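You operate a simulated robot arm through the tools that you are given. There is no shell and no other tool.

You are at the controls of a simulated robot arm. One attempt, no reset.

TASK
Seat the black plug in the scrub basin and fill it to the blue line.
Fine: swing the spout over it first; the tap ends shut.

It is judged by the outcome, as a careful person would: the job done as asked, and still so three seconds after it is handed in. It fails if anything else is knocked over, pushed out of place, dropped, spilled or broken.

THE ROBOT
A 6-joint arm with a two-finger gripper, fixed in place. Base frame: the origin is on the floor under the middle of its stand, x ahead of it, y to its left, z up; the work surface is at about z = 0.7. Units: m, degrees, N and s.
It reaches about 1.637 m from its shoulder. Its first joint turns from -166.0 to 166.0 degrees. Payload 3.43 kg.
Tool frame: the origin (TCP) lies between the finger pads and is the grasp point; the fingertips stand 0.02 m ahead of it; z points along the fingers, y is the line along which they close. The gripper opens to 0.19 m; its body begins 0.248 m behind the TCP.
Orientation is that of the tool frame in the base frame, as a unit quaternion [w, x, y, z]. With the fingers straight down and closing along the base's y, the tool's x points along the base's -x, its y along +y and its z along -z.

THE INTERFACE
- The arm moves only by the tool step_arm. Its argument "plan" is a list of rows, each an object (a shift or turn left out is 0, a gripper value left out holds the last) with "slide": the shift along the tool's x, y, z in m, a list of three; "angular": the turn, a rotation vector about the tool's x, y, z in degrees, a list of three. In form: [{"slide": [x, y, z], "angular": [wx, wy, wz]}, ...]. A call has 1 to 20 rows; each row is the pose to reach, as a shift and turn from the pose commanded when the call began, along the tool's axes at that moment. "claw" is the finger opening in m, from 0 to 0.19, set as the call begins (left out, the last holds). Each row takes 0.2 s and may step no farther than 0.05 m and 8.6 degrees from the row before; otherwise, or with a gripper value out of range, the whole call is refused. A pose out of reach is approached as far as the arm can. The call stops where the force on the tool passes 50 N (or 10 N more than at its start, if that is more) or the arm is blocked; 0.2 s more then pass. The fingers move at their own pace (about 0.045 m/s each) and stop on an object; they squeeze with about 30 N. The grip force told is the motor's: it shows also when the fingers shut on nothing. Time passes only in rows, and 0.2 s behind the last, so rows that repeat a pose let the fingers close. The reply holds the time, the measured pose of the TCP, the force on the tool along the base axes, the opening and the grip force, in the units named above and with some noise, with the torque about the TCP (base axes, N m) and any sound that the robot's microphone picked up.
- Cameras (640 x 400 px; columns grow to the right, rows downward): "scene" is fixed at [0.2196, -0.4998, 1.6244]; the picture's right is [0.84, -0.54, 0.00], its down [-0.28, -0.43, -0.86] and it looks along [0.46, 0.72, -0.52] (base axes); focal length 352 px, centre (320, 200). "wrist" rides on the gripper at [0.07, -0.008, -0.288] in the tool frame; the picture's right is [0.12, 0.99, 0.00], its down [-0.96, 0.12, -0.25] and it looks along [-0.25, 0.03, 0.97] (tool axes); focal length 261 px, centre (320, 200).
- grab_frame(camera): a new picture of that camera. It takes no simulated time.
- lift_body(by): slides the trunk up (or, below 0, down) by that many m; the arm rides with it, the base frame stays. It gives what a move gives, with no picture.
- pixel_to_xyz(camera, pixels): for up to 12 pixels [column, row] of the newest picture of that camera ("zoom" is the newest enlarged one), the place [x, y, z] in the base frame of the surface seen there, good to about 0.002 m. It takes no simulated time.
- enlarge(camera, box): a new picture of the part [left, top, right, bottom] of that camera's present view, enlarged. It takes no simulated time.
- finish_job(): hands the job in; it is judged then, once.

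Open the gripper and draw the arm clear of the work before you hand the job in, unless the task says otherwise.

The tools are called after "Call:" as a command line: name --argument value ..., lists and objects as JSON in quotes. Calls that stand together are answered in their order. step_arm: Moves the arm, as the interface text tells. Its arguments: {"type":"object","properties":{"plan":{"type":"array"},"claw":{"type":"number"}},"required":["plan"]} The other tools are called the same way: lift_body (by) moves the trunk up or down; grab_frame (camera) takes a picture; pixel_to_xyz (camera, pixels) gives the place of the surface under pixels of a picture; enlarge (camera, box) takes an enlarged picture of a part of a camera's view; finish_job () hands the job in.

At the start:

```text
t: 0.0
tcp_pos: [0.464, 0.3643, 1.2774]
tcp_rot: [0.0, -0.001, 1.0, 0.0]
wrist_force: [-0.1, -0.5, 0.4]
wrist_torque: [0.02, -0.03, -0.01]
opening: 0.1902
gripper_force: 0.1
trunk travel left (down, up): [-0.175, 0.065]
```

scene: 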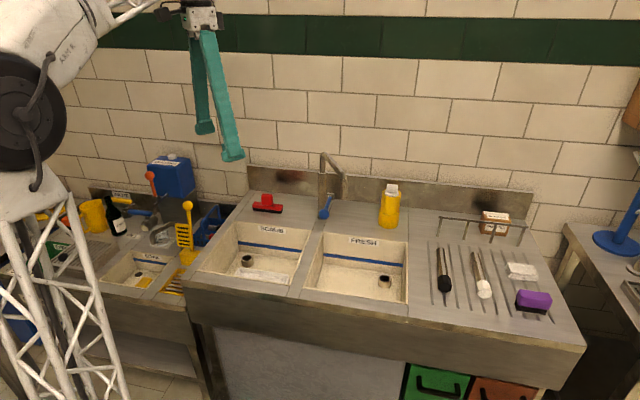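
wrist: 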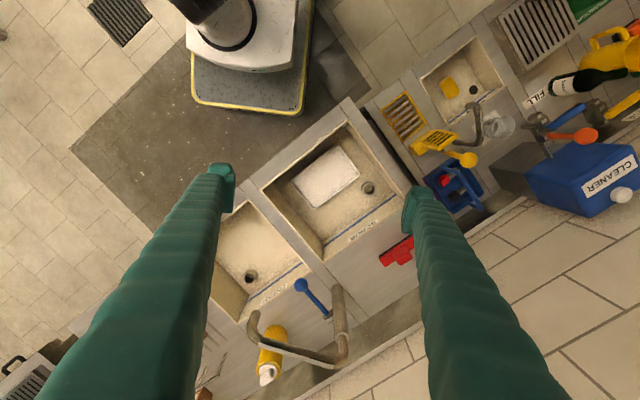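

The scene shows two basins, one labelled "SCRUB" (about col 265,row 232) and one "FRESH" (col 365,row 241), with a tap between them at (330,180). I enlarge to see details and locate the black plug.

Call:
enlarge --camera "scene" --box '[190, 140, 430, 310]'

Call:
enlarge --camera "scene" --box '[400, 190, 600, 330]'

Call:
enlarge --camera "scene" --box '[0, 140, 240, 310]'

Call:
enlarge --camera "wrist" --box '[200, 90, 460, 390]'

```text
2.35 times, centred on (310, 225) of scene
```

zoom: 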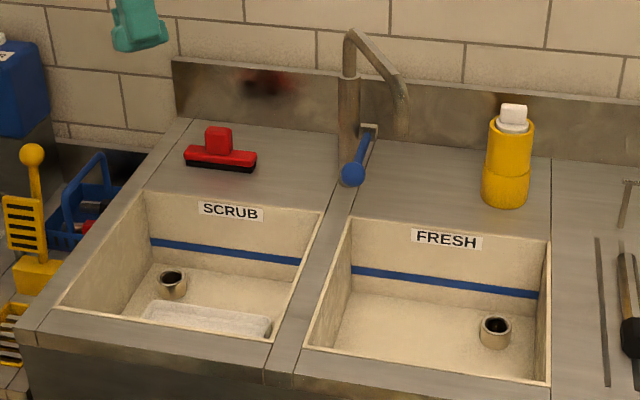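

```text
2.86 times, centred on (500, 260) of scene
```

zoom: 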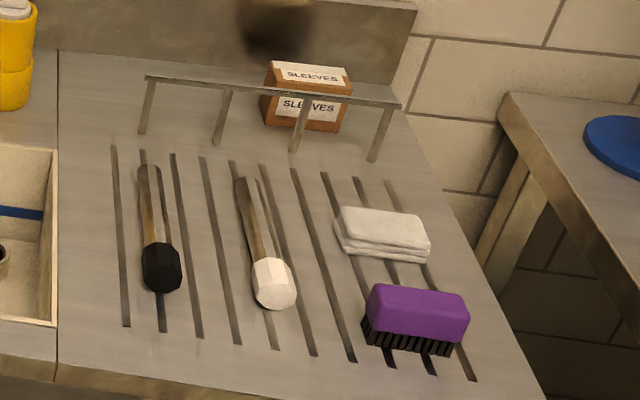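

```text
2.35 times, centred on (120, 225) of scene
```

zoom: 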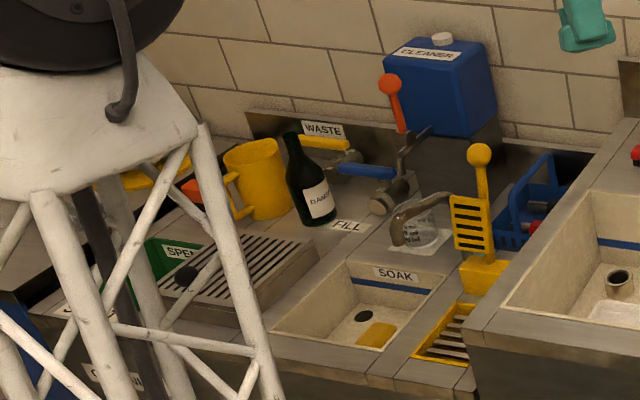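

```text
1.33 times, centred on (330, 240) of wrist
```

zoom: 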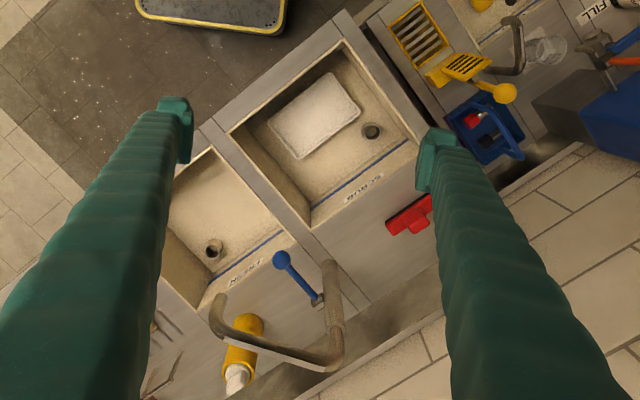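

The black-headed plug with a wooden handle lies on the drainboard at about (445,268), the white one next to it. I measure points of the plug, drain and tap.

Call:
enlarge --camera "scene" --box '[420, 230, 500, 310]'

Call:
pixel_to_xyz --camera "scene" --pixels '[[443, 250], [444, 262], [445, 275], [446, 287], [446, 297], [452, 284], [439, 284], [470, 300], [430, 270], [475, 255], [483, 290], [415, 260]]'

Call:
pixel_to_xyz --camera "scene" --pixels '[[247, 262], [243, 260], [251, 260], [262, 276], [280, 262], [232, 228], [298, 243], [290, 287], [203, 272], [276, 248], [265, 270], [230, 268]]'

Call:
pixel_to_xyz --camera "scene" --pixels '[[321, 155], [321, 170], [321, 195], [342, 175], [340, 192], [323, 214], [327, 200], [330, 193], [388, 200], [268, 205], [330, 158], [336, 166]]'

```text
5.00 times, centred on (460, 270) of scene
```

zoom: 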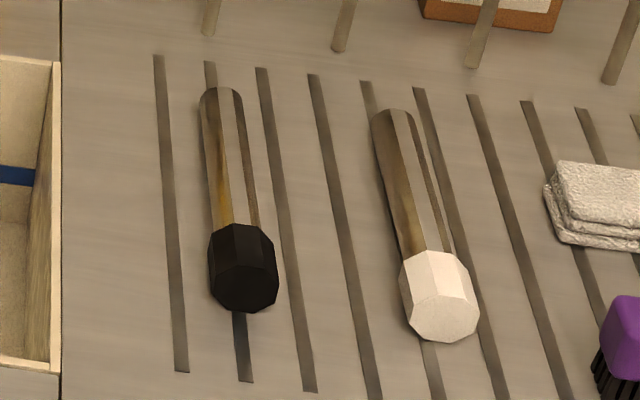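

```text
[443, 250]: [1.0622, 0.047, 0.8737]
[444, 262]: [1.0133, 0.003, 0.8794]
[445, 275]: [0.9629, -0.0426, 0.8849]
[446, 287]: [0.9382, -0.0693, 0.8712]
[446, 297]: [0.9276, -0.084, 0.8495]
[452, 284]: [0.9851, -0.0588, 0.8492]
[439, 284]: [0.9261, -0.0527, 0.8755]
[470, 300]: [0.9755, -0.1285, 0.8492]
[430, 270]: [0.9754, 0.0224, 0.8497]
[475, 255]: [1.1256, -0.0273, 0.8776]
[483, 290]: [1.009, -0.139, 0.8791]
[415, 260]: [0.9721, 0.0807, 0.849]
```

```text
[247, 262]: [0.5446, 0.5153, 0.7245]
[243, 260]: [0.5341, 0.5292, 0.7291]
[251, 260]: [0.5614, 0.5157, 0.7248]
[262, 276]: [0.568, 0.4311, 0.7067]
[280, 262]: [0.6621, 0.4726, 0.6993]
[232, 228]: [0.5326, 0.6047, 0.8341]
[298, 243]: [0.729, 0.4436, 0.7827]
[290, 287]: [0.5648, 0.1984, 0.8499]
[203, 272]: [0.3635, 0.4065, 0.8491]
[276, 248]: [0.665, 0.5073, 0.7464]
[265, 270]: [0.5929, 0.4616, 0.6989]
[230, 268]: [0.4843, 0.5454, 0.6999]
```

```text
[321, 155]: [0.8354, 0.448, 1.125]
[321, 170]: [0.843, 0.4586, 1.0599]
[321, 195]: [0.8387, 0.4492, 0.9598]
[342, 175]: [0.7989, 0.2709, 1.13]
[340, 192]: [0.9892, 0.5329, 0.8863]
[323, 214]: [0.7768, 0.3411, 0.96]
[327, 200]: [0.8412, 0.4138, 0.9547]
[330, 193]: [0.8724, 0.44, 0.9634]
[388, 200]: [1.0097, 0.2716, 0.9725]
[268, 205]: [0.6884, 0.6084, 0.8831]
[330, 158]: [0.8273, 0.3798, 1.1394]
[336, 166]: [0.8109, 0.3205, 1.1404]
```

Now I zoom in on the tap and the scrub drain to understand the geometry.

Call:
enlarge --camera "scene" --box '[290, 140, 370, 230]'

Call:
pixel_to_xyz --camera "zoom" --pixels '[[250, 100], [250, 200], [245, 300], [330, 100], [380, 150], [400, 220], [395, 250], [270, 330], [290, 300], [310, 270], [330, 235], [270, 310]]'

Call:
enlarge --camera "scene" --box '[210, 215, 320, 295]'

Call:
pixel_to_xyz --camera "zoom" --pixels '[[180, 250], [240, 250], [210, 237], [210, 265], [210, 300], [250, 300], [180, 180], [490, 250], [140, 70], [550, 140], [490, 390], [5, 300]]'

```text
4.44 times, centred on (330, 185) of scene
```

zoom: 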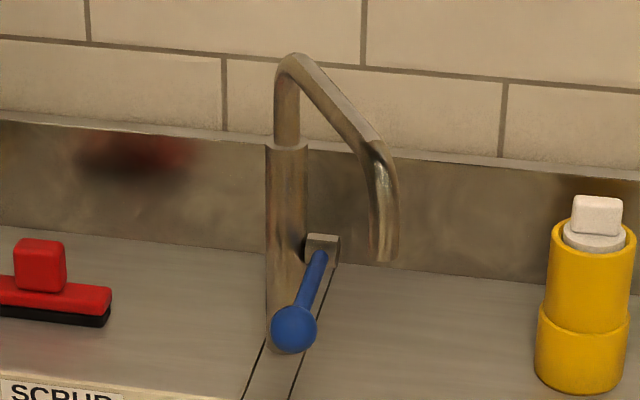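

```text
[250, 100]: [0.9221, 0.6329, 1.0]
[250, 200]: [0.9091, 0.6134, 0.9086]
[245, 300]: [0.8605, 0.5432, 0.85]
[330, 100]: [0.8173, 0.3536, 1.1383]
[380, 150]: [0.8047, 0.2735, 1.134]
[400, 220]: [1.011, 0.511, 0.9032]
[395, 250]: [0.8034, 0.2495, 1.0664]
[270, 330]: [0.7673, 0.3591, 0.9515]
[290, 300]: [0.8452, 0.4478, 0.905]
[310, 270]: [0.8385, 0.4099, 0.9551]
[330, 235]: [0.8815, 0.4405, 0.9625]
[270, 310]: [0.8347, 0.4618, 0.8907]
```

```text
5.00 times, centred on (265, 255) of scene
```

zoom: 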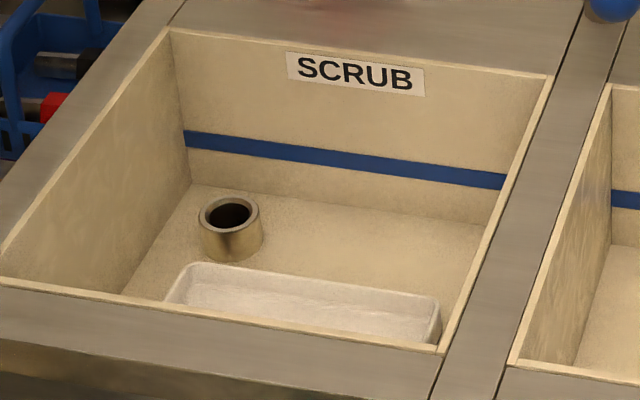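

```text
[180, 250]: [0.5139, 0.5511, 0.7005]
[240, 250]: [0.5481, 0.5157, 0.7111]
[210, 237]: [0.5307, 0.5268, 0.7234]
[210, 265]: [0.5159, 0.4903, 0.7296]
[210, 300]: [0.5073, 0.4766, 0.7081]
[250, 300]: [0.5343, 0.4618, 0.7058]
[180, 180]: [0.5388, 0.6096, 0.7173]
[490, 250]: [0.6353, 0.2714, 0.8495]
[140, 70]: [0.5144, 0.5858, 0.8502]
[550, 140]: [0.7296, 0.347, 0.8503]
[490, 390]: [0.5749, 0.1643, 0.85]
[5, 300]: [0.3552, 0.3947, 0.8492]
```

I look closer at the tap from the wrist view and re-measure the drain ring rim and basin corners.

Call:
pixel_to_xyz --camera "zoom" --pixels '[[202, 213], [258, 213], [230, 200], [230, 231], [230, 214], [230, 250], [168, 33], [548, 78], [440, 350], [190, 265], [435, 300], [345, 155]]'

Call:
enlarge --camera "wrist" --box '[230, 260, 390, 390]'

Call:
pixel_to_xyz --camera "wrist" --pixels '[[302, 285], [315, 300], [325, 312], [337, 295], [342, 340], [345, 350], [300, 352], [260, 340], [253, 315], [369, 188], [250, 277], [330, 320]]'

```text
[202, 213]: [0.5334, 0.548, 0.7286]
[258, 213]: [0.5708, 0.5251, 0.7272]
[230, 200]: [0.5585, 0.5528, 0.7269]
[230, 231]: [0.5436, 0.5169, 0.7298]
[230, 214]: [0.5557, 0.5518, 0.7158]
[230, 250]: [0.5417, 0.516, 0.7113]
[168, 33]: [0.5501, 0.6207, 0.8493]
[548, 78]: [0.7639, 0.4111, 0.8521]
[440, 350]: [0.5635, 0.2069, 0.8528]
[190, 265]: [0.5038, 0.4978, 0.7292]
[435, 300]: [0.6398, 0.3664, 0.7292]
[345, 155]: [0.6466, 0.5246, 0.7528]
```

```text
3.08 times, centred on (310, 325) of wrist
```

zoom: 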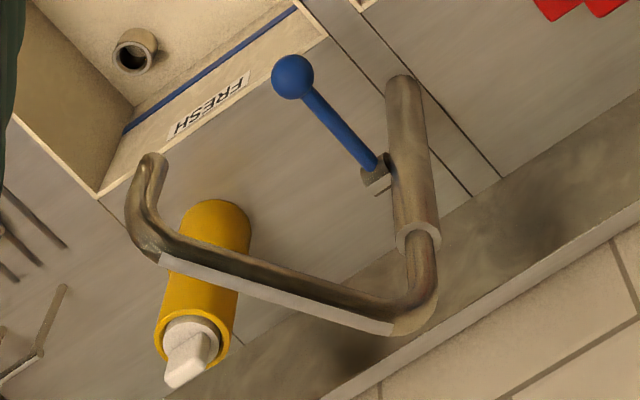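

```text
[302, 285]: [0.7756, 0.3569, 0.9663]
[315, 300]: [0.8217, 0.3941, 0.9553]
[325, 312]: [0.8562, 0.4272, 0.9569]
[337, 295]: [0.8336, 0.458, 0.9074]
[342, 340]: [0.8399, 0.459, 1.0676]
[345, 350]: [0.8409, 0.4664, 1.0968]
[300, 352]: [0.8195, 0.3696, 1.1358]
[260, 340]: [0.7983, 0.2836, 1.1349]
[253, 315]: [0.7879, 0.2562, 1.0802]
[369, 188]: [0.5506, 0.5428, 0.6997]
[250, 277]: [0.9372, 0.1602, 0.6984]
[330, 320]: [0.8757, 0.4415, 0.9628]
```

Zooming further on the plug head, the drain socket, and the rack behind the plugs.

Call:
enlarge --camera "scene" --box '[425, 240, 465, 300]'

Call:
pixel_to_xyz --camera "zoom" --pixels '[[300, 50], [320, 120], [345, 200], [330, 240], [330, 300], [280, 260], [390, 260], [340, 340], [340, 360], [300, 330], [380, 330], [270, 310]]'

Call:
enlarge --camera "scene" --box '[230, 245, 265, 270]'

Call:
pixel_to_xyz --camera "zoom" --pixels '[[200, 200], [250, 200], [310, 180], [370, 200], [310, 240], [310, 140], [310, 280], [310, 320], [180, 200], [400, 200], [280, 200], [340, 200]]'

Call:
pixel_to_xyz --camera "scene" --pixels '[[439, 217], [480, 222], [524, 228], [438, 236], [465, 240], [491, 243], [518, 244], [495, 215], [495, 230], [480, 200], [430, 200], [540, 210]]'

```text
6.67 times, centred on (445, 270) of scene
```

zoom: 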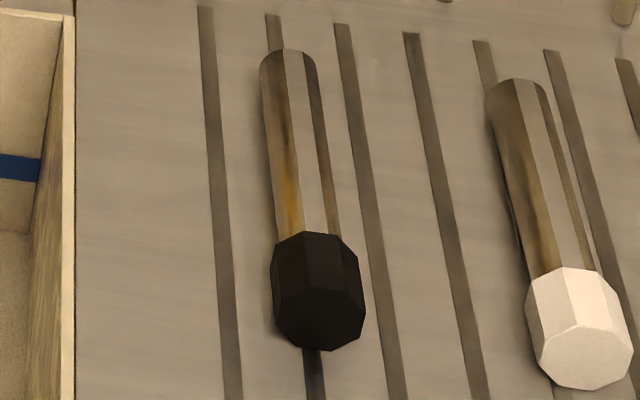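

```text
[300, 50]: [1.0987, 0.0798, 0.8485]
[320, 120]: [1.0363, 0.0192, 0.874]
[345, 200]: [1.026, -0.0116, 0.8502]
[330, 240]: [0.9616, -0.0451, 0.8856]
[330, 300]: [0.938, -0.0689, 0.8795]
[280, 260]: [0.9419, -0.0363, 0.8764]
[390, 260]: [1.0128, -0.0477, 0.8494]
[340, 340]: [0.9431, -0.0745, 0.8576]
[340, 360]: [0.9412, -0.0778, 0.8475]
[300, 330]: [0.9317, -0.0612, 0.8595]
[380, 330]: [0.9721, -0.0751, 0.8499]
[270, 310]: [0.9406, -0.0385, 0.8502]
```

```text
16.00 times, centred on (248, 258) of scene
```

zoom: 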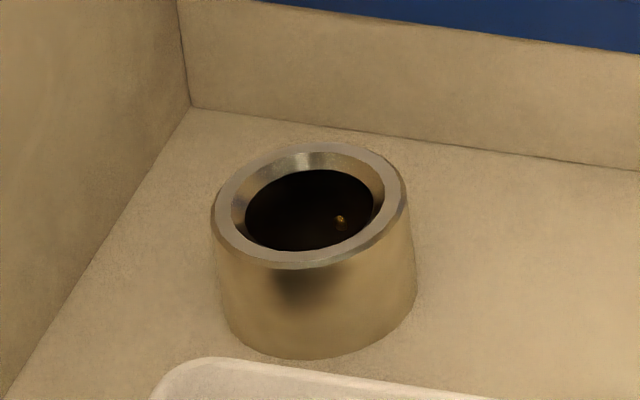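

```text
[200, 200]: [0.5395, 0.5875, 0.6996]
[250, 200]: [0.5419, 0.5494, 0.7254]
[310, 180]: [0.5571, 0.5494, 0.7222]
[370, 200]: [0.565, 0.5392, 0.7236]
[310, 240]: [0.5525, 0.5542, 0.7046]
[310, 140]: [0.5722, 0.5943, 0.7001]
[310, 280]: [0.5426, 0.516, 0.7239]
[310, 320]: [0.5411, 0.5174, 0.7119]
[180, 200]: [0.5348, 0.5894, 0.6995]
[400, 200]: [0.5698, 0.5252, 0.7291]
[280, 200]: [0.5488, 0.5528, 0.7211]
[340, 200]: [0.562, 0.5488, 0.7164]
```

```text
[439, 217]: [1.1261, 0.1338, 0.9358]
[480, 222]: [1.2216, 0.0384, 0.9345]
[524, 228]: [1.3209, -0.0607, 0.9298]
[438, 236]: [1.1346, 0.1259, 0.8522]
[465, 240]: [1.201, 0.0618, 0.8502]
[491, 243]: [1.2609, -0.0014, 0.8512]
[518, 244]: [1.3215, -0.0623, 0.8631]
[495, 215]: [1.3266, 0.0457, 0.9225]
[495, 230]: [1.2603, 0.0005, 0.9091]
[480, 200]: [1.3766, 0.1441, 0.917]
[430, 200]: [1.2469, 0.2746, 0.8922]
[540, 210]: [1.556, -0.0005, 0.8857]
```

The sink is turned about 45° in the base frame; the spout bar runs from the column (0.842,0.460) to its outlet (0.79,0.25) at z≈1.05–1.14, over FRESH. I'll first move at the present height to the far (+x) side of the spout, closing the fingers on the way.

Call:
step_arm --plan '[{"slide": [-0.03, -0.005, 0]}, {"slide": [-0.07, -0.01, 0]}, {"slide": [-0.11, -0.017, 0]}, {"slide": [-0.15, -0.023, 0]}, {"slide": [-0.19, -0.029, 0]}, {"slide": [-0.23, -0.035, 0]}, {"slide": [-0.27, -0.041, 0]}, {"slide": [-0.31, -0.047, 0]}, {"slide": [-0.35, -0.053, 0]}, {"slide": [-0.39, -0.059, 0]}, {"slide": [-0.421, -0.064, 0]}, {"slide": [-0.421, -0.064, 0]}]' --claw 0.0

```text
t: 2.6
tcp_pos: [0.8527, 0.2897, 1.2354]
tcp_rot: [0.004, 0.001, 1.0, 0.001]
wrist_force: [0.5, 0.3, -0.1]
wrist_torque: [0.01, 0.02, 0.0]
opening: 0.0001
gripper_force: 29.9
out of reach, approached as far as the arm can: row 8, 9, 10, 11, 12
trunk travel left (down, up): [-0.175, 0.065]
```

The far target at that height was out of reach; it sits at (0.853,0.290,1.235). I check the view before descending.

Call:
grab_frame --camera "scene"

Call:
grab_frame --camera "wrist"

```text
taken
```

scene: 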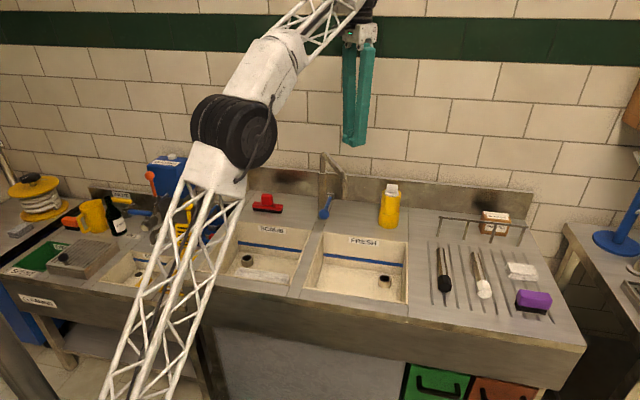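

```text
taken
```

wrist: 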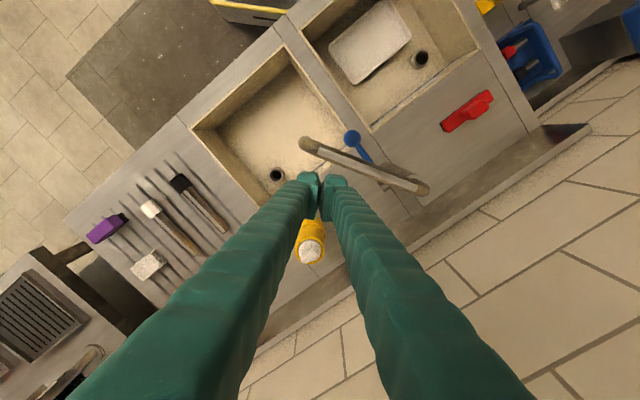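

Fingertips (322,185 wrist) are beside the spout bar on its +x side, with about 0.05 m margin. I descend a little to learn how the commanded pose was kept.

Call:
step_arm --plan '[{"slide": [0, 0, 0.03]}, {"slide": [0, 0, 0.06]}, {"slide": [0, 0, 0.06]}]'

```text
t: 3.4
tcp_pos: [0.8514, 0.291, 1.1748]
tcp_rot: [0.0, 0.0, 1.0, 0.0]
wrist_force: [0.0, 0.6, 0.2]
wrist_torque: [0.01, 0.01, -0.02]
opening: 0.0
gripper_force: 30.0
trunk travel left (down, up): [-0.175, 0.065]
```

It moves from the reached pose. I shift a bit further in +x for clearance and descend to z≈1.10 beside the spout.

Call:
step_arm --plan '[{"slide": [-0.012, 0.0, 0.0]}, {"slide": [-0.024, 0.002, 0.01]}, {"slide": [-0.026, 0.003, 0.03]}, {"slide": [-0.026, 0.003, 0.05]}, {"slide": [-0.026, 0.003, 0.075]}, {"slide": [-0.026, 0.003, 0.075]}]'

Call:
grab_frame --camera "wrist"

Call:
enlarge --camera "scene" --box '[270, 100, 430, 230]'

```text
t: 4.8
tcp_pos: [0.8797, 0.2932, 1.1004]
tcp_rot: [0.001, 0.0, 1.0, 0.0]
wrist_force: [0.4, 0.5, -0.2]
wrist_torque: [0.0, -0.01, 0.0]
opening: 0.0
gripper_force: 30.4
trunk travel left (down, up): [-0.175, 0.065]
```

```text
taken
```

wrist: 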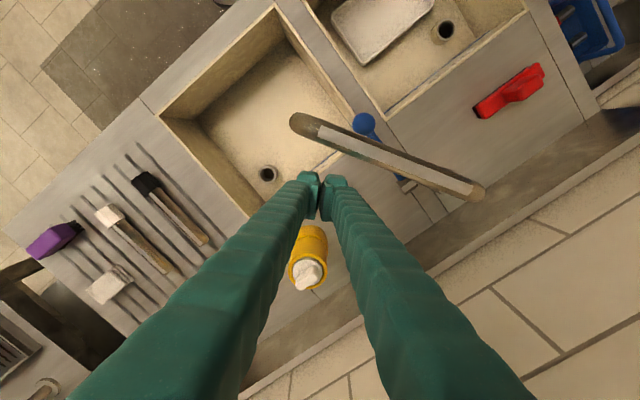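

```text
3.08 times, centred on (350, 165) of scene
```

zoom: 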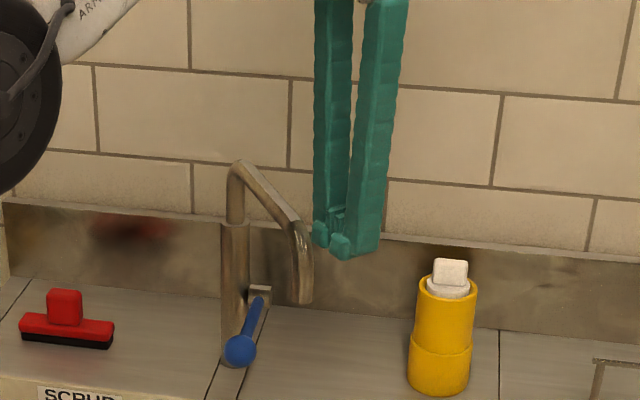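

The closed fingers stand beside the spout bar (fingertips at about (322,190) wrist). I push along an arc about the column, clockwise, first about 40°.

Call:
step_arm --plan '[{"slide": [0.0139, -0.0025, 0]}, {"slide": [0.0288, -0.004, 0]}, {"slide": [0.0437, -0.0041, 0]}, {"slide": [0.0585, -0.0029, 0]}, {"slide": [0.0733, -0.0005, 0]}, {"slide": [0.0877, 0.0033, 0]}, {"slide": [0.1018, 0.0082, 0]}, {"slide": [0.1153, 0.0144, 0]}]'

Call:
grab_frame --camera "wrist"

Call:
enlarge --camera "scene" --box '[250, 100, 410, 230]'

```text
t: 6.6
tcp_pos: [0.7634, 0.3076, 1.0996]
tcp_rot: [0.0, 0.0, 1.0, 0.0]
wrist_force: [0.5, 0.0, 0.1]
wrist_torque: [0.02, 0.04, 0.0]
opening: 0.0002
gripper_force: 30.2
trunk travel left (down, up): [-0.175, 0.065]
```

```text
taken
```

wrist: 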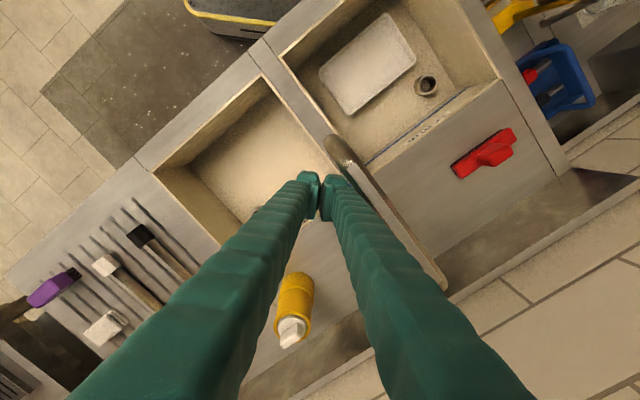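

```text
3.08 times, centred on (330, 165) of scene
```

zoom: 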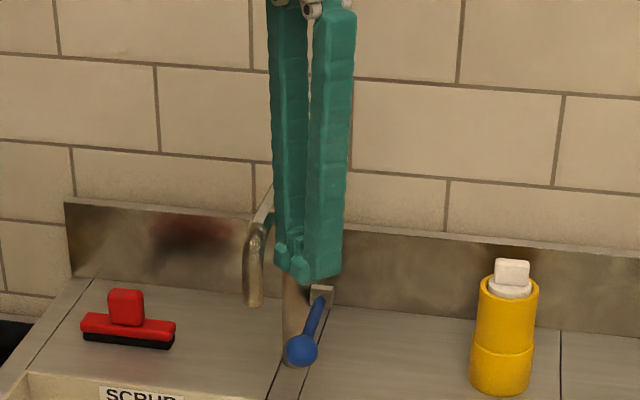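

The spout follows easily (now pointing straight forward). I continue the arc until it hangs over the scrub basin.

Call:
step_arm --plan '[{"slide": [0.013, 0.0074, 0]}, {"slide": [0.0253, 0.0158, 0]}, {"slide": [0.0368, 0.0253, 0]}, {"slide": [0.0475, 0.0358, 0]}, {"slide": [0.0571, 0.0471, 0]}, {"slide": [0.0658, 0.0593, 0]}, {"slide": [0.0734, 0.0721, 0]}]'

Call:
grab_frame --camera "wrist"

Call:
enlarge --camera "scene" --box '[210, 100, 400, 260]'

```text
t: 8.2
tcp_pos: [0.6895, 0.3812, 1.0987]
tcp_rot: [0.0, 0.0, 1.0, 0.0]
wrist_force: [-0.5, -0.2, 0.2]
wrist_torque: [0.03, 0.04, 0.0]
opening: 0.0001
gripper_force: 29.9
trunk travel left (down, up): [-0.175, 0.065]
```

```text
taken
```

wrist: 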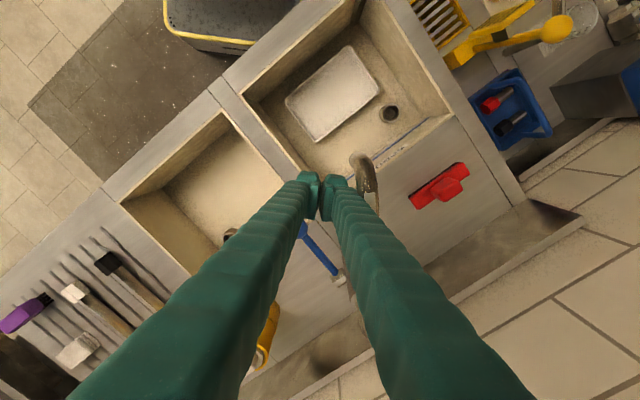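

```text
2.50 times, centred on (305, 180) of scene
```

zoom: 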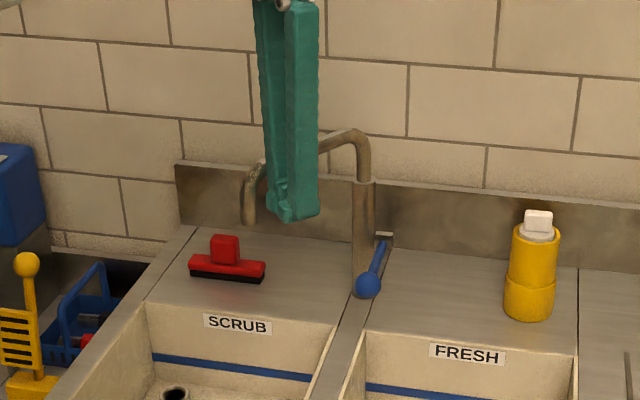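

I measure where the spout end is now (zoom (248,218)).

Call:
pixel_to_xyz --camera "zoom" --pixels '[[248, 218], [248, 205], [250, 180], [262, 168], [330, 145], [345, 138], [362, 150], [362, 210]]'

Call:
pixel_to_xyz --camera "wrist" --pixels '[[358, 158], [368, 180], [372, 190], [375, 205]]'

```text
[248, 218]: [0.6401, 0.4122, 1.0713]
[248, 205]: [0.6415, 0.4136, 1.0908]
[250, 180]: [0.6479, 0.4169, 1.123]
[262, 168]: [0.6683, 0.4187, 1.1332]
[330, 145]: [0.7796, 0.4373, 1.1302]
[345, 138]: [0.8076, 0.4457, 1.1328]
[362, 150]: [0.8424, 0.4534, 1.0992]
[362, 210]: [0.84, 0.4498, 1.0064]
```

```text
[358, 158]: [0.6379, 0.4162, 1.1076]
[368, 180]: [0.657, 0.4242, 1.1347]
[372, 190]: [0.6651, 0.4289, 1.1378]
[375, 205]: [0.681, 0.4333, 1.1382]
```

The spout end is at about (0.643,0.418), over the scrub basin with ~0.08 m margin to its walls. I back the fingers away from it and take a full scene view to learn the arm's geometry.

Call:
step_arm --plan '[{"slide": [-0.005, -0.02, 0]}, {"slide": [-0.01, -0.05, 0]}, {"slide": [-0.01, -0.07, -0.03]}, {"slide": [-0.01, -0.08, -0.07]}, {"slide": [-0.01, -0.09, -0.1]}]'

Call:
grab_frame --camera "scene"

Call:
grab_frame --camera "wrist"

```text
t: 9.4
tcp_pos: [0.7, 0.2894, 1.2011]
tcp_rot: [0.001, -0.001, 1.0, 0.0]
wrist_force: [-0.4, -0.3, -0.6]
wrist_torque: [-0.05, -0.01, 0.02]
opening: 0.0
gripper_force: 29.7
trunk travel left (down, up): [-0.175, 0.065]
```

```text
taken
```

scene: 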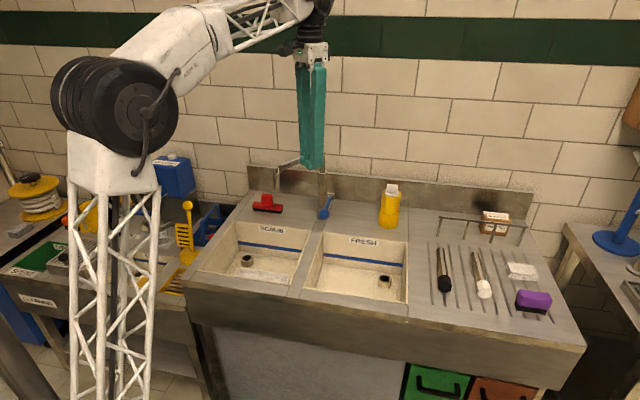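

```text
taken
```

wrist: 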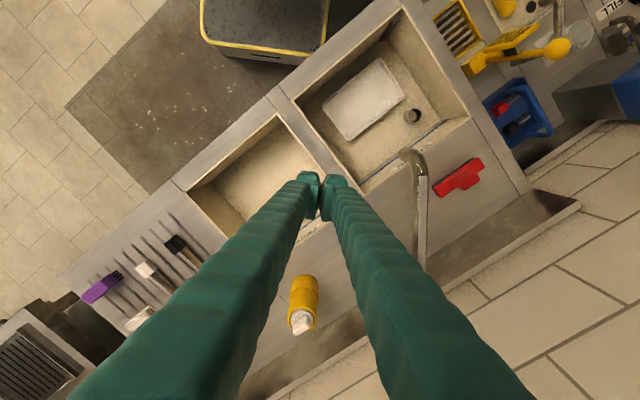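

I query positions along the arm links to estimate elbow and wrist geometry.

Call:
pixel_to_xyz --camera "scene" --pixels '[[130, 110], [100, 170], [110, 300], [180, 45], [260, 25], [310, 30], [310, 50], [320, 10], [190, 200], [208, 225], [246, 260], [313, 60]]'

Call:
pixel_to_xyz --camera "wrist" --pixels '[[178, 245], [195, 262], [150, 270], [100, 285], [412, 115], [360, 100], [310, 95], [405, 70], [400, 145], [265, 30], [210, 20], [330, 20]]'

```text
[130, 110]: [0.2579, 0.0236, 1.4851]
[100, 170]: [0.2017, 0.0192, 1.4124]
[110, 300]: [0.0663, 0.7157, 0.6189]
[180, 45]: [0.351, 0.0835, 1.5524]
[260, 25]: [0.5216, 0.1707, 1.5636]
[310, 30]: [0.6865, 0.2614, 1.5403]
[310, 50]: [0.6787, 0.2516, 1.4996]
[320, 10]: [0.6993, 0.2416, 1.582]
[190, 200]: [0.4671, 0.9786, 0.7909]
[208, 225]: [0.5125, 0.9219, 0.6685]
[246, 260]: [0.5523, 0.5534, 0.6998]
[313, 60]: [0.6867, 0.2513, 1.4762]
```

```text
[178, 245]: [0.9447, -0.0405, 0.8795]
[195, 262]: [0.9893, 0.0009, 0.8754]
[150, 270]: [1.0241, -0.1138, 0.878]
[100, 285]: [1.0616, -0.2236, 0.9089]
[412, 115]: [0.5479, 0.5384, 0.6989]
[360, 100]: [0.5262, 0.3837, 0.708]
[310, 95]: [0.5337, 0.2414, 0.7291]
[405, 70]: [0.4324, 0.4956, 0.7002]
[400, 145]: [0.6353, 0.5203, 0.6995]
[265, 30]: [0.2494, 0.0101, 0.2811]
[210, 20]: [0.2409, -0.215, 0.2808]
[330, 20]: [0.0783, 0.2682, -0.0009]
```

Elbow ≈(0.27,0.03,1.48), wrist ≈(0.70,0.27,1.6). Next: move above the black plug (handle ≈(1.03,0.02), head ≈(0.945,-0.06)), turning the tool 45° so the fingers close across the handle.

Call:
step_arm --plan '[{"slide": [-0.028, -0.03, 0.014], "angular": [0, 0, -4.5]}, {"slide": [-0.056, -0.06, 0.028], "angular": [0, 0, -9]}, {"slide": [-0.084, -0.09, 0.042], "angular": [0, 0, -13.5]}, {"slide": [-0.112, -0.12, 0.056], "angular": [0, 0, -18]}, {"slide": [-0.14, -0.15, 0.07], "angular": [0, 0, -22.5]}, {"slide": [-0.168, -0.18, 0.084], "angular": [0, 0, -27]}, {"slide": [-0.196, -0.21, 0.098], "angular": [0, 0, -31.5]}, {"slide": [-0.224, -0.24, 0.112], "angular": [0, 0, -36]}, {"slide": [-0.252, -0.27, 0.126], "angular": [0, 0, -40.5]}, {"slide": [-0.28, -0.3, 0.14], "angular": [0, 0, -45]}, {"slide": [-0.28, -0.3, 0.14], "angular": [0, 0, -45]}]' --claw 0.1

Call:
grab_frame --camera "wrist"

Call:
grab_frame --camera "scene"

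```text
t: 11.8
tcp_pos: [0.9803, -0.0088, 1.0613]
tcp_rot: [0.0, -0.383, 0.924, 0.0]
wrist_force: [0.3, 0.1, -0.6]
wrist_torque: [0.0, 0.07, -0.01]
opening: 0.1
gripper_force: 0.1
trunk travel left (down, up): [-0.175, 0.065]
```

```text
taken
```

wrist: 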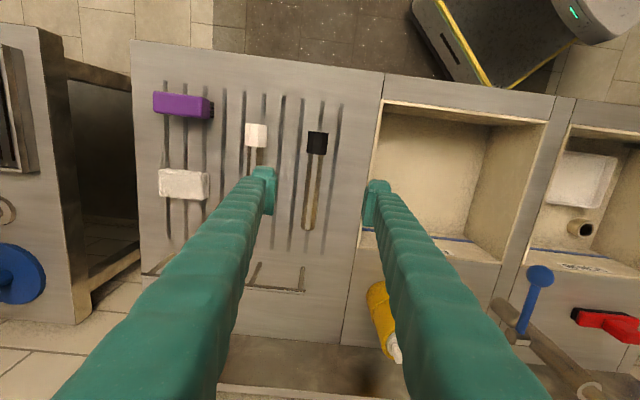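

```text
taken
```

scene: 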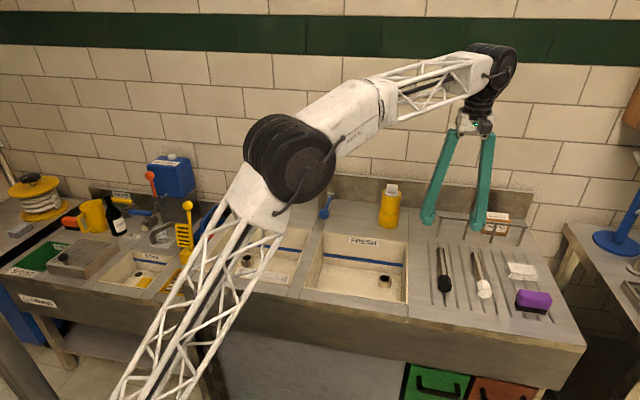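

The black plug is at (317,142)–(308,230) in the wrist view. I enlarge it for exact measurement.

Call:
enlarge --camera "wrist" --box '[270, 120, 366, 240]'

```text
3.33 times, centred on (318, 180) of wrist
```

zoom: 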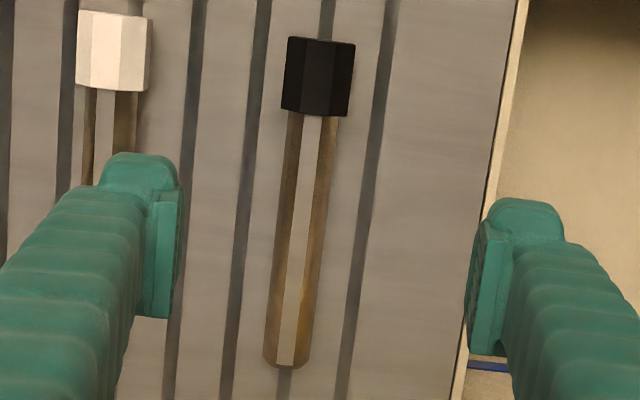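

Call:
pixel_to_xyz --camera "zoom" --pixels '[[320, 42], [320, 75], [317, 110], [311, 122], [305, 170], [298, 230], [292, 290], [287, 340], [285, 358], [290, 75], [346, 75], [285, 365]]'

Call:
pixel_to_xyz --camera "zoom" --pixels '[[285, 115], [348, 116], [292, 170], [325, 170], [270, 340], [305, 340], [350, 40], [290, 40], [120, 50], [105, 150], [265, 280], [345, 280]]'

```text
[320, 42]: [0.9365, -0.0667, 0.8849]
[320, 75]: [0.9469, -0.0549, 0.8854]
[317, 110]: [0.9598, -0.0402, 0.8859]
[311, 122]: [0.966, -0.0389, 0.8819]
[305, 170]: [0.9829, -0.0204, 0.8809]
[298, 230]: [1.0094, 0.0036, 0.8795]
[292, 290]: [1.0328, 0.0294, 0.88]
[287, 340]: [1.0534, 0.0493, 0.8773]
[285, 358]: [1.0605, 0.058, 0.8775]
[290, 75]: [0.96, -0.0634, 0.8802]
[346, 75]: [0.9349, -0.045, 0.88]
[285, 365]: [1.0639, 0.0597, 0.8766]
```

```text
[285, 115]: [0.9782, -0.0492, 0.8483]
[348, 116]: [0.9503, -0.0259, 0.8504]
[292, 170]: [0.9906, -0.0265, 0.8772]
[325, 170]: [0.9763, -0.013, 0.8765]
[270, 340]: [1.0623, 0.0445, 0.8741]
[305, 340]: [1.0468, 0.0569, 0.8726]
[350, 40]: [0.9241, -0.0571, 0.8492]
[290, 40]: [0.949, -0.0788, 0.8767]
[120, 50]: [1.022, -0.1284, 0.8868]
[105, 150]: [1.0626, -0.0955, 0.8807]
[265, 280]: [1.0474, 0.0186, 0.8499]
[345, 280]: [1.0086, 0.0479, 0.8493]
```

Plug axis runs from head end (0.9365,-0.067) to handle end (1.064,0.060), length ≈0.18, head Ø≈0.037, handle Ø≈0.027. I narrow the fingers to 0.06 and descend over the handle just behind the head.

Call:
step_arm --plan '[{"slide": [0.0069, -0.01, 0.0]}, {"slide": [0.0069, -0.01, 0.03]}, {"slide": [0.0069, -0.01, 0.06]}, {"slide": [0.0069, -0.01, 0.09]}, {"slide": [0.0069, -0.01, 0.12]}, {"slide": [0.0069, -0.01, 0.135]}]' --claw 0.06

Call:
grab_frame --camera "wrist"

Call:
enlarge --camera "scene" --box '[400, 200, 520, 310]'

```text
t: 13.2
tcp_pos: [0.9819, -0.0213, 0.9246]
tcp_rot: [0.001, -0.382, 0.924, -0.001]
wrist_force: [0.2, 0.2, 0.6]
wrist_torque: [-0.02, 0.02, -0.01]
opening: 0.0599
gripper_force: 0.0
trunk travel left (down, up): [-0.175, 0.065]
```

```text
taken
```

wrist: 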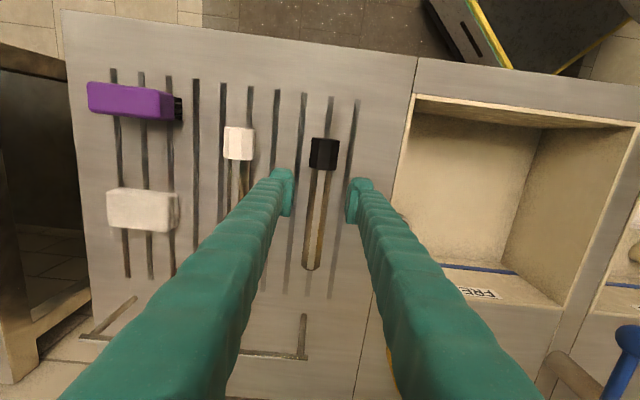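

```text
3.64 times, centred on (460, 255) of scene
```

zoom: 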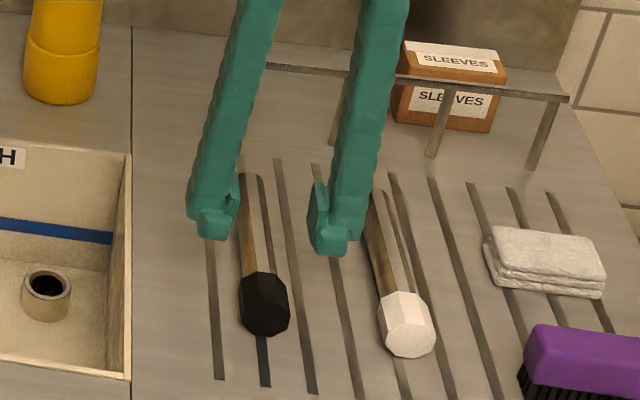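

Fingers straddle the black handle with the white plug clear. I descend to z≈0.876 slowly, then close.

Call:
step_arm --plan '[{"slide": [0, 0, 0.015]}, {"slide": [0, 0, 0.03]}, {"slide": [0, 0, 0.04]}, {"slide": [0, 0, 0.048]}, {"slide": [0, 0, 0.048]}]'

Call:
step_arm --plan '[{"slide": [0, 0, 0]}, {"slide": [0, 0, 0]}, {"slide": [0, 0, 0]}, {"slide": [0, 0, 0]}]' --claw 0.0

Call:
grab_frame --camera "wrist"

```text
t: 14.4
tcp_pos: [0.9822, -0.023, 0.8763]
tcp_rot: [0.0, -0.382, 0.924, 0.0]
wrist_force: [-0.3, -0.3, -0.3]
wrist_torque: [-0.02, 0.0, 0.0]
opening: 0.0598
gripper_force: 0.0
trunk travel left (down, up): [-0.175, 0.065]
```

```text
t: 15.4
tcp_pos: [0.9809, -0.0221, 0.8766]
tcp_rot: [0.0, -0.382, 0.924, 0.0]
wrist_force: [0.9, 0.1, -0.1]
wrist_torque: [-0.02, 0.03, -0.01]
opening: 0.0262
gripper_force: 30.0
trunk travel left (down, up): [-0.175, 0.065]
```

```text
taken
```

wrist: 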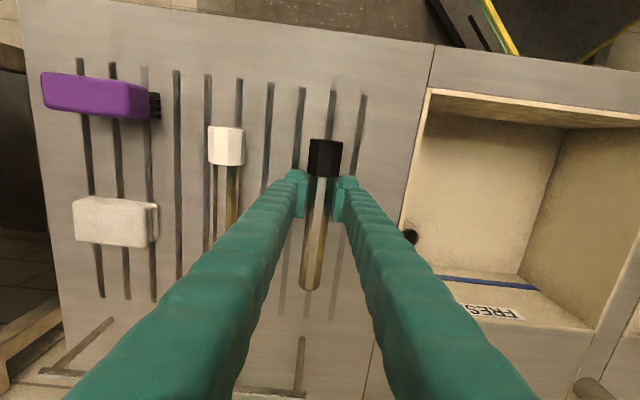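

Gripped (opening 0.026, 30 N). I lift 0.10 m and check that the plug comes along.

Call:
step_arm --plan '[{"slide": [0, 0, -0.01]}, {"slide": [0, 0, -0.03]}, {"slide": [0, 0, -0.06]}, {"slide": [0, 0, -0.09]}, {"slide": [0, 0, -0.11]}]'

Call:
grab_frame --camera "wrist"

Call:
enlarge --camera "scene" --box '[390, 170, 530, 310]'

```text
t: 16.6
tcp_pos: [0.9829, -0.0225, 0.9876]
tcp_rot: [0.001, -0.383, 0.924, 0.0]
wrist_force: [0.7, 0.0, 0.1]
wrist_torque: [-0.05, 0.03, -0.02]
opening: 0.0
gripper_force: 30.9
trunk travel left (down, up): [-0.175, 0.065]
```

```text
taken
```

wrist: 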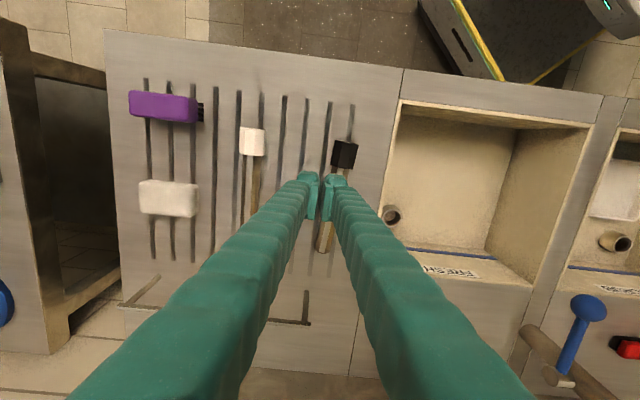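

```text
2.86 times, centred on (460, 240) of scene
```

zoom: 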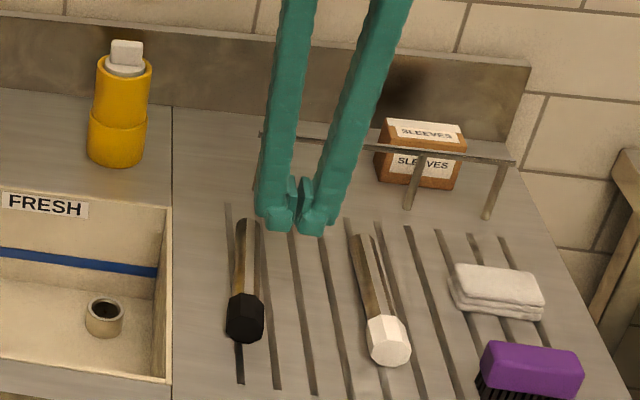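

The plug slipped out during the lift (opening 0) and lies on the board slightly shifted — the grip was too high on the handle. I locate it again.

Call:
enlarge --camera "wrist" --box '[280, 120, 400, 270]'

Call:
enlarge --camera "scene" --box '[420, 230, 480, 300]'

Call:
pixel_to_xyz --camera "zoom" --pixels '[[225, 60], [235, 100], [245, 150], [255, 200], [262, 240], [260, 270], [230, 280], [290, 280], [265, 300], [265, 320], [240, 180], [270, 180]]'

```text
2.67 times, centred on (340, 195) of wrist
```

zoom: 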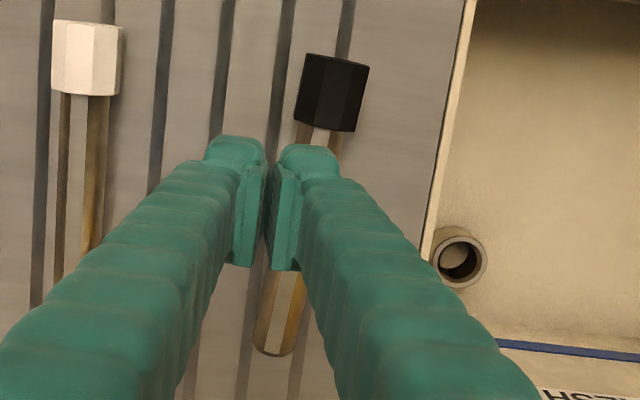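

```text
5.71 times, centred on (450, 265) of scene
```

zoom: 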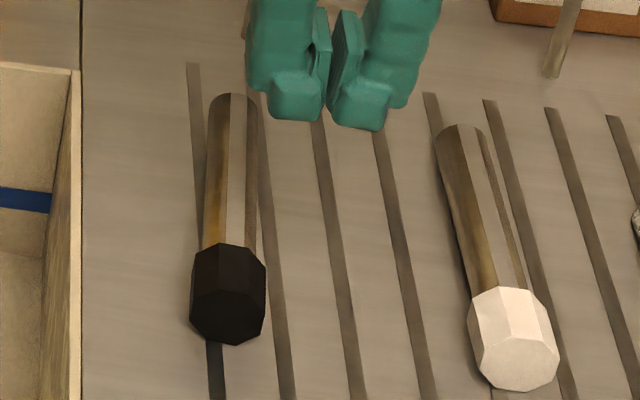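

```text
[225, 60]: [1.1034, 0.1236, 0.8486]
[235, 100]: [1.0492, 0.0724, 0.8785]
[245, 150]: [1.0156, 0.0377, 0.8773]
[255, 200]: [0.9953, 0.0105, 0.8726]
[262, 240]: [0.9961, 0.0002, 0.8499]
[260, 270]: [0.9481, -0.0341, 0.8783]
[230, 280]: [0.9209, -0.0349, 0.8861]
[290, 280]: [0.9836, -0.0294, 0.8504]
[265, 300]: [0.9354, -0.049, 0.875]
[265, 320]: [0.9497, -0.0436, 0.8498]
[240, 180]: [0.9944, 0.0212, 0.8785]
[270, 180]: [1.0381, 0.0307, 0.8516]
```

I measure the plug's new pose from the wrist view.

Call:
enlarge --camera "wrist" --box '[280, 120, 400, 270]'

Call:
pixel_to_xyz --camera "zoom" --pixels '[[337, 60], [332, 92], [327, 125], [319, 137], [305, 92], [360, 95], [290, 290], [282, 320], [276, 345], [265, 320], [300, 320], [345, 62]]'

```text
2.67 times, centred on (340, 195) of wrist
```

zoom: 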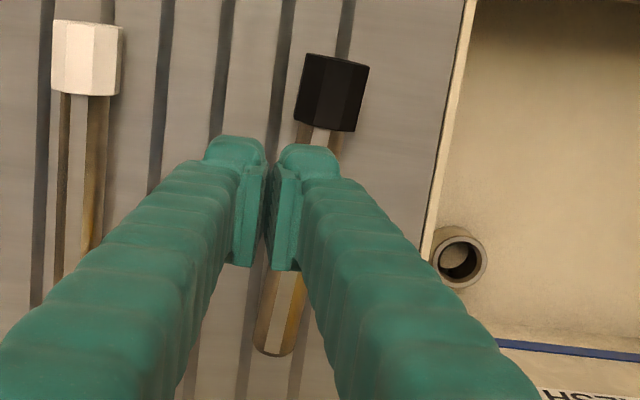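

```text
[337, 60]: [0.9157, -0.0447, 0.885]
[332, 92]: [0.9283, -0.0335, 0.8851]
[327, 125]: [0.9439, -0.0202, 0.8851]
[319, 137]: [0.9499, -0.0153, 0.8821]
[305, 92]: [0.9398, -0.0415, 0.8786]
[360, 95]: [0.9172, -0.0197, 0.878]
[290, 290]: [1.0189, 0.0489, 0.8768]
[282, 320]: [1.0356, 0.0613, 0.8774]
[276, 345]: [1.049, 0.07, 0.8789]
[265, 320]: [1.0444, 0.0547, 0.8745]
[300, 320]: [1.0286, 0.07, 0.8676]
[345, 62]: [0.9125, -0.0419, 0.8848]
```

The plug now lies along 40.7°, head end (0.9145,-0.044), handle end (1.0485,0.071). I reopen to 0.06, shift over the handle behind the head and align the yaw.

Call:
step_arm --plan '[{"slide": [0.0, 0.0, 0.0]}, {"slide": [0.0, 0.0, 0.0]}, {"slide": [0.004, 0.015, 0], "angular": [0, 0, 2]}, {"slide": [0.0085, 0.0293, 0], "angular": [0, 0, 4.3]}, {"slide": [0.0085, 0.0293, 0.03], "angular": [0, 0, 4.3]}, {"slide": [0.0085, 0.0293, 0.06], "angular": [0, 0, 4.3]}, {"slide": [0.0085, 0.0293, 0.075], "angular": [0, 0, 4.3]}]' --claw 0.06

Call:
enlarge --camera "wrist" --box '[250, 110, 400, 290]'

```text
t: 18.2
tcp_pos: [0.956, -0.0082, 0.9121]
tcp_rot: [0.0, -0.348, 0.938, 0.0]
wrist_force: [-0.2, -0.1, -0.2]
wrist_torque: [0.0, -0.01, 0.05]
opening: 0.06
gripper_force: 0.0
trunk travel left (down, up): [-0.175, 0.065]
```

```text
2.22 times, centred on (325, 200) of wrist
```

zoom: 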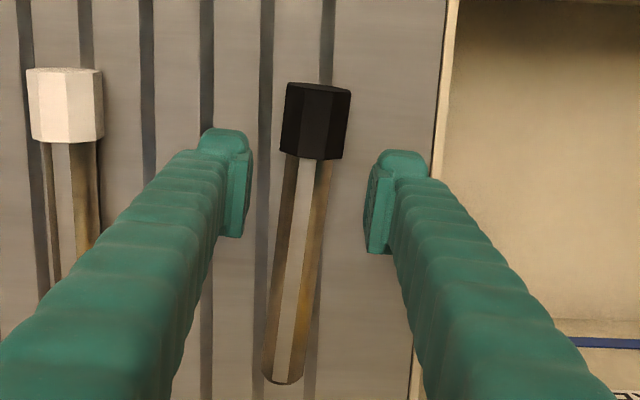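

Aligned. I descend to z≈0.870 gently, watching the force for contact with the board.

Call:
step_arm --plan '[{"slide": [0, 0, 0.015]}, {"slide": [0, 0, 0.028]}, {"slide": [0, 0, 0.036]}, {"slide": [0, 0, 0.04]}, {"slide": [0, 0, 0.0425]}, {"slide": [0, 0, 0.0425]}]'

```text
t: 19.6
tcp_pos: [0.9563, -0.0076, 0.8694]
tcp_rot: [0.0, -0.348, 0.937, 0.001]
wrist_force: [-0.3, -0.4, 5.5]
wrist_torque: [0.05, 0.05, 0.06]
opening: 0.0602
gripper_force: 0.0
trunk travel left (down, up): [-0.175, 0.065]
```

Light contact with the board (5.5 N) at 0.8694. I ease up 1 mm and close.

Call:
step_arm --plan '[{"slide": [0, 0, -0.0012]}, {"slide": [0, 0, -0.0012]}, {"slide": [0, 0, -0.0012]}, {"slide": [0, 0, -0.0012]}, {"slide": [0, 0, -0.0012]}]' --claw 0.0

```text
t: 20.8
tcp_pos: [0.9562, -0.007, 0.8699]
tcp_rot: [0.0, -0.347, 0.938, 0.0]
wrist_force: [-0.2, -0.4, 0.3]
wrist_torque: [-0.02, 0.03, -0.02]
opening: 0.0332
gripper_force: 30.5
trunk travel left (down, up): [-0.175, 0.065]
```

Opening is 0.033, wider than expected; I look closely before lifting.

Call:
enlarge --camera "wrist" --box '[260, 110, 380, 290]'

Call:
enlarge --camera "scene" --box '[410, 220, 480, 300]'

```text
2.22 times, centred on (320, 200) of wrist
```

zoom: 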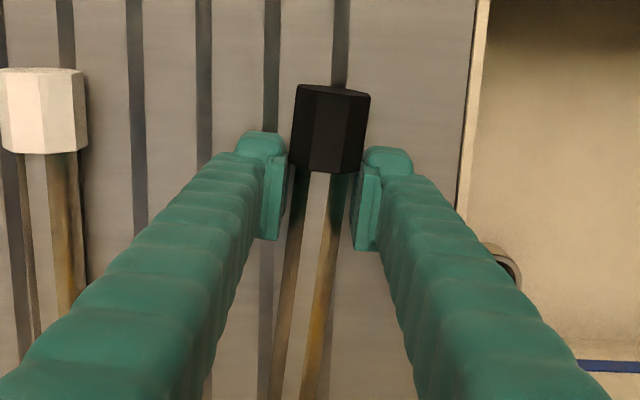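

```text
5.00 times, centred on (445, 260) of scene
```

zoom: 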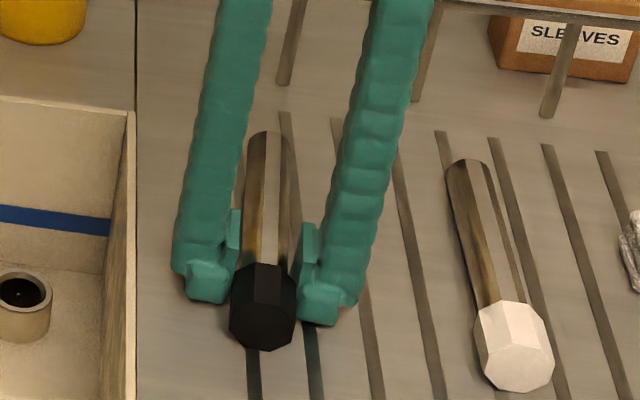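

The pads caught the rear edge of the head. I reopen, shift 0.03 m back along the handle, and close again there.

Call:
step_arm --plan '[{"slide": [0, 0, 0]}, {"slide": [0, 0, 0]}, {"slide": [0, 0, -0.002]}, {"slide": [-0.015, 0, -0.002]}, {"slide": [-0.03, 0, -0.002]}, {"slide": [-0.03, 0, 0.0]}, {"slide": [-0.03, 0, 0.0]}]' --claw 0.06

Call:
step_arm --plan '[{"slide": [0, 0, 0]}, {"slide": [0, 0, 0]}, {"slide": [0, 0, 0]}, {"slide": [0, 0, 0]}, {"slide": [0, 0, 0]}]' --claw 0.0

Call:
enlarge --camera "wrist" --box '[260, 110, 380, 290]'

```text
t: 22.4
tcp_pos: [0.9778, 0.0129, 0.8707]
tcp_rot: [0.001, -0.349, 0.937, 0.0]
wrist_force: [-0.5, -0.2, -0.4]
wrist_torque: [0.0, 0.01, 0.03]
opening: 0.0601
gripper_force: 0.0
trunk travel left (down, up): [-0.175, 0.065]
```

```text
t: 23.6
tcp_pos: [0.9777, 0.0138, 0.8695]
tcp_rot: [0.001, -0.349, 0.937, 0.0]
wrist_force: [-2.3, 1.8, 2.1]
wrist_torque: [-0.04, 0.09, -0.07]
opening: 0.0249
gripper_force: 30.3
trunk travel left (down, up): [-0.175, 0.065]
```

```text
2.22 times, centred on (320, 200) of wrist
```

zoom: 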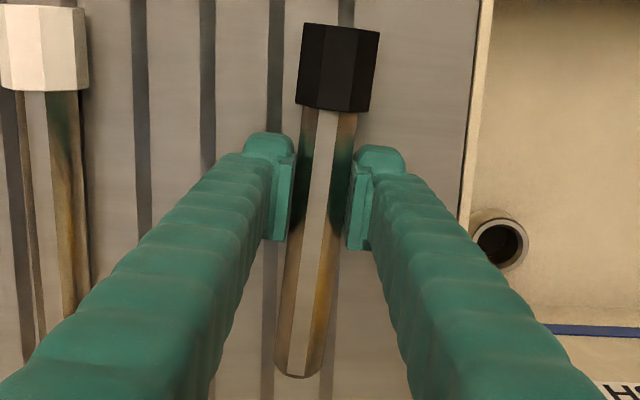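

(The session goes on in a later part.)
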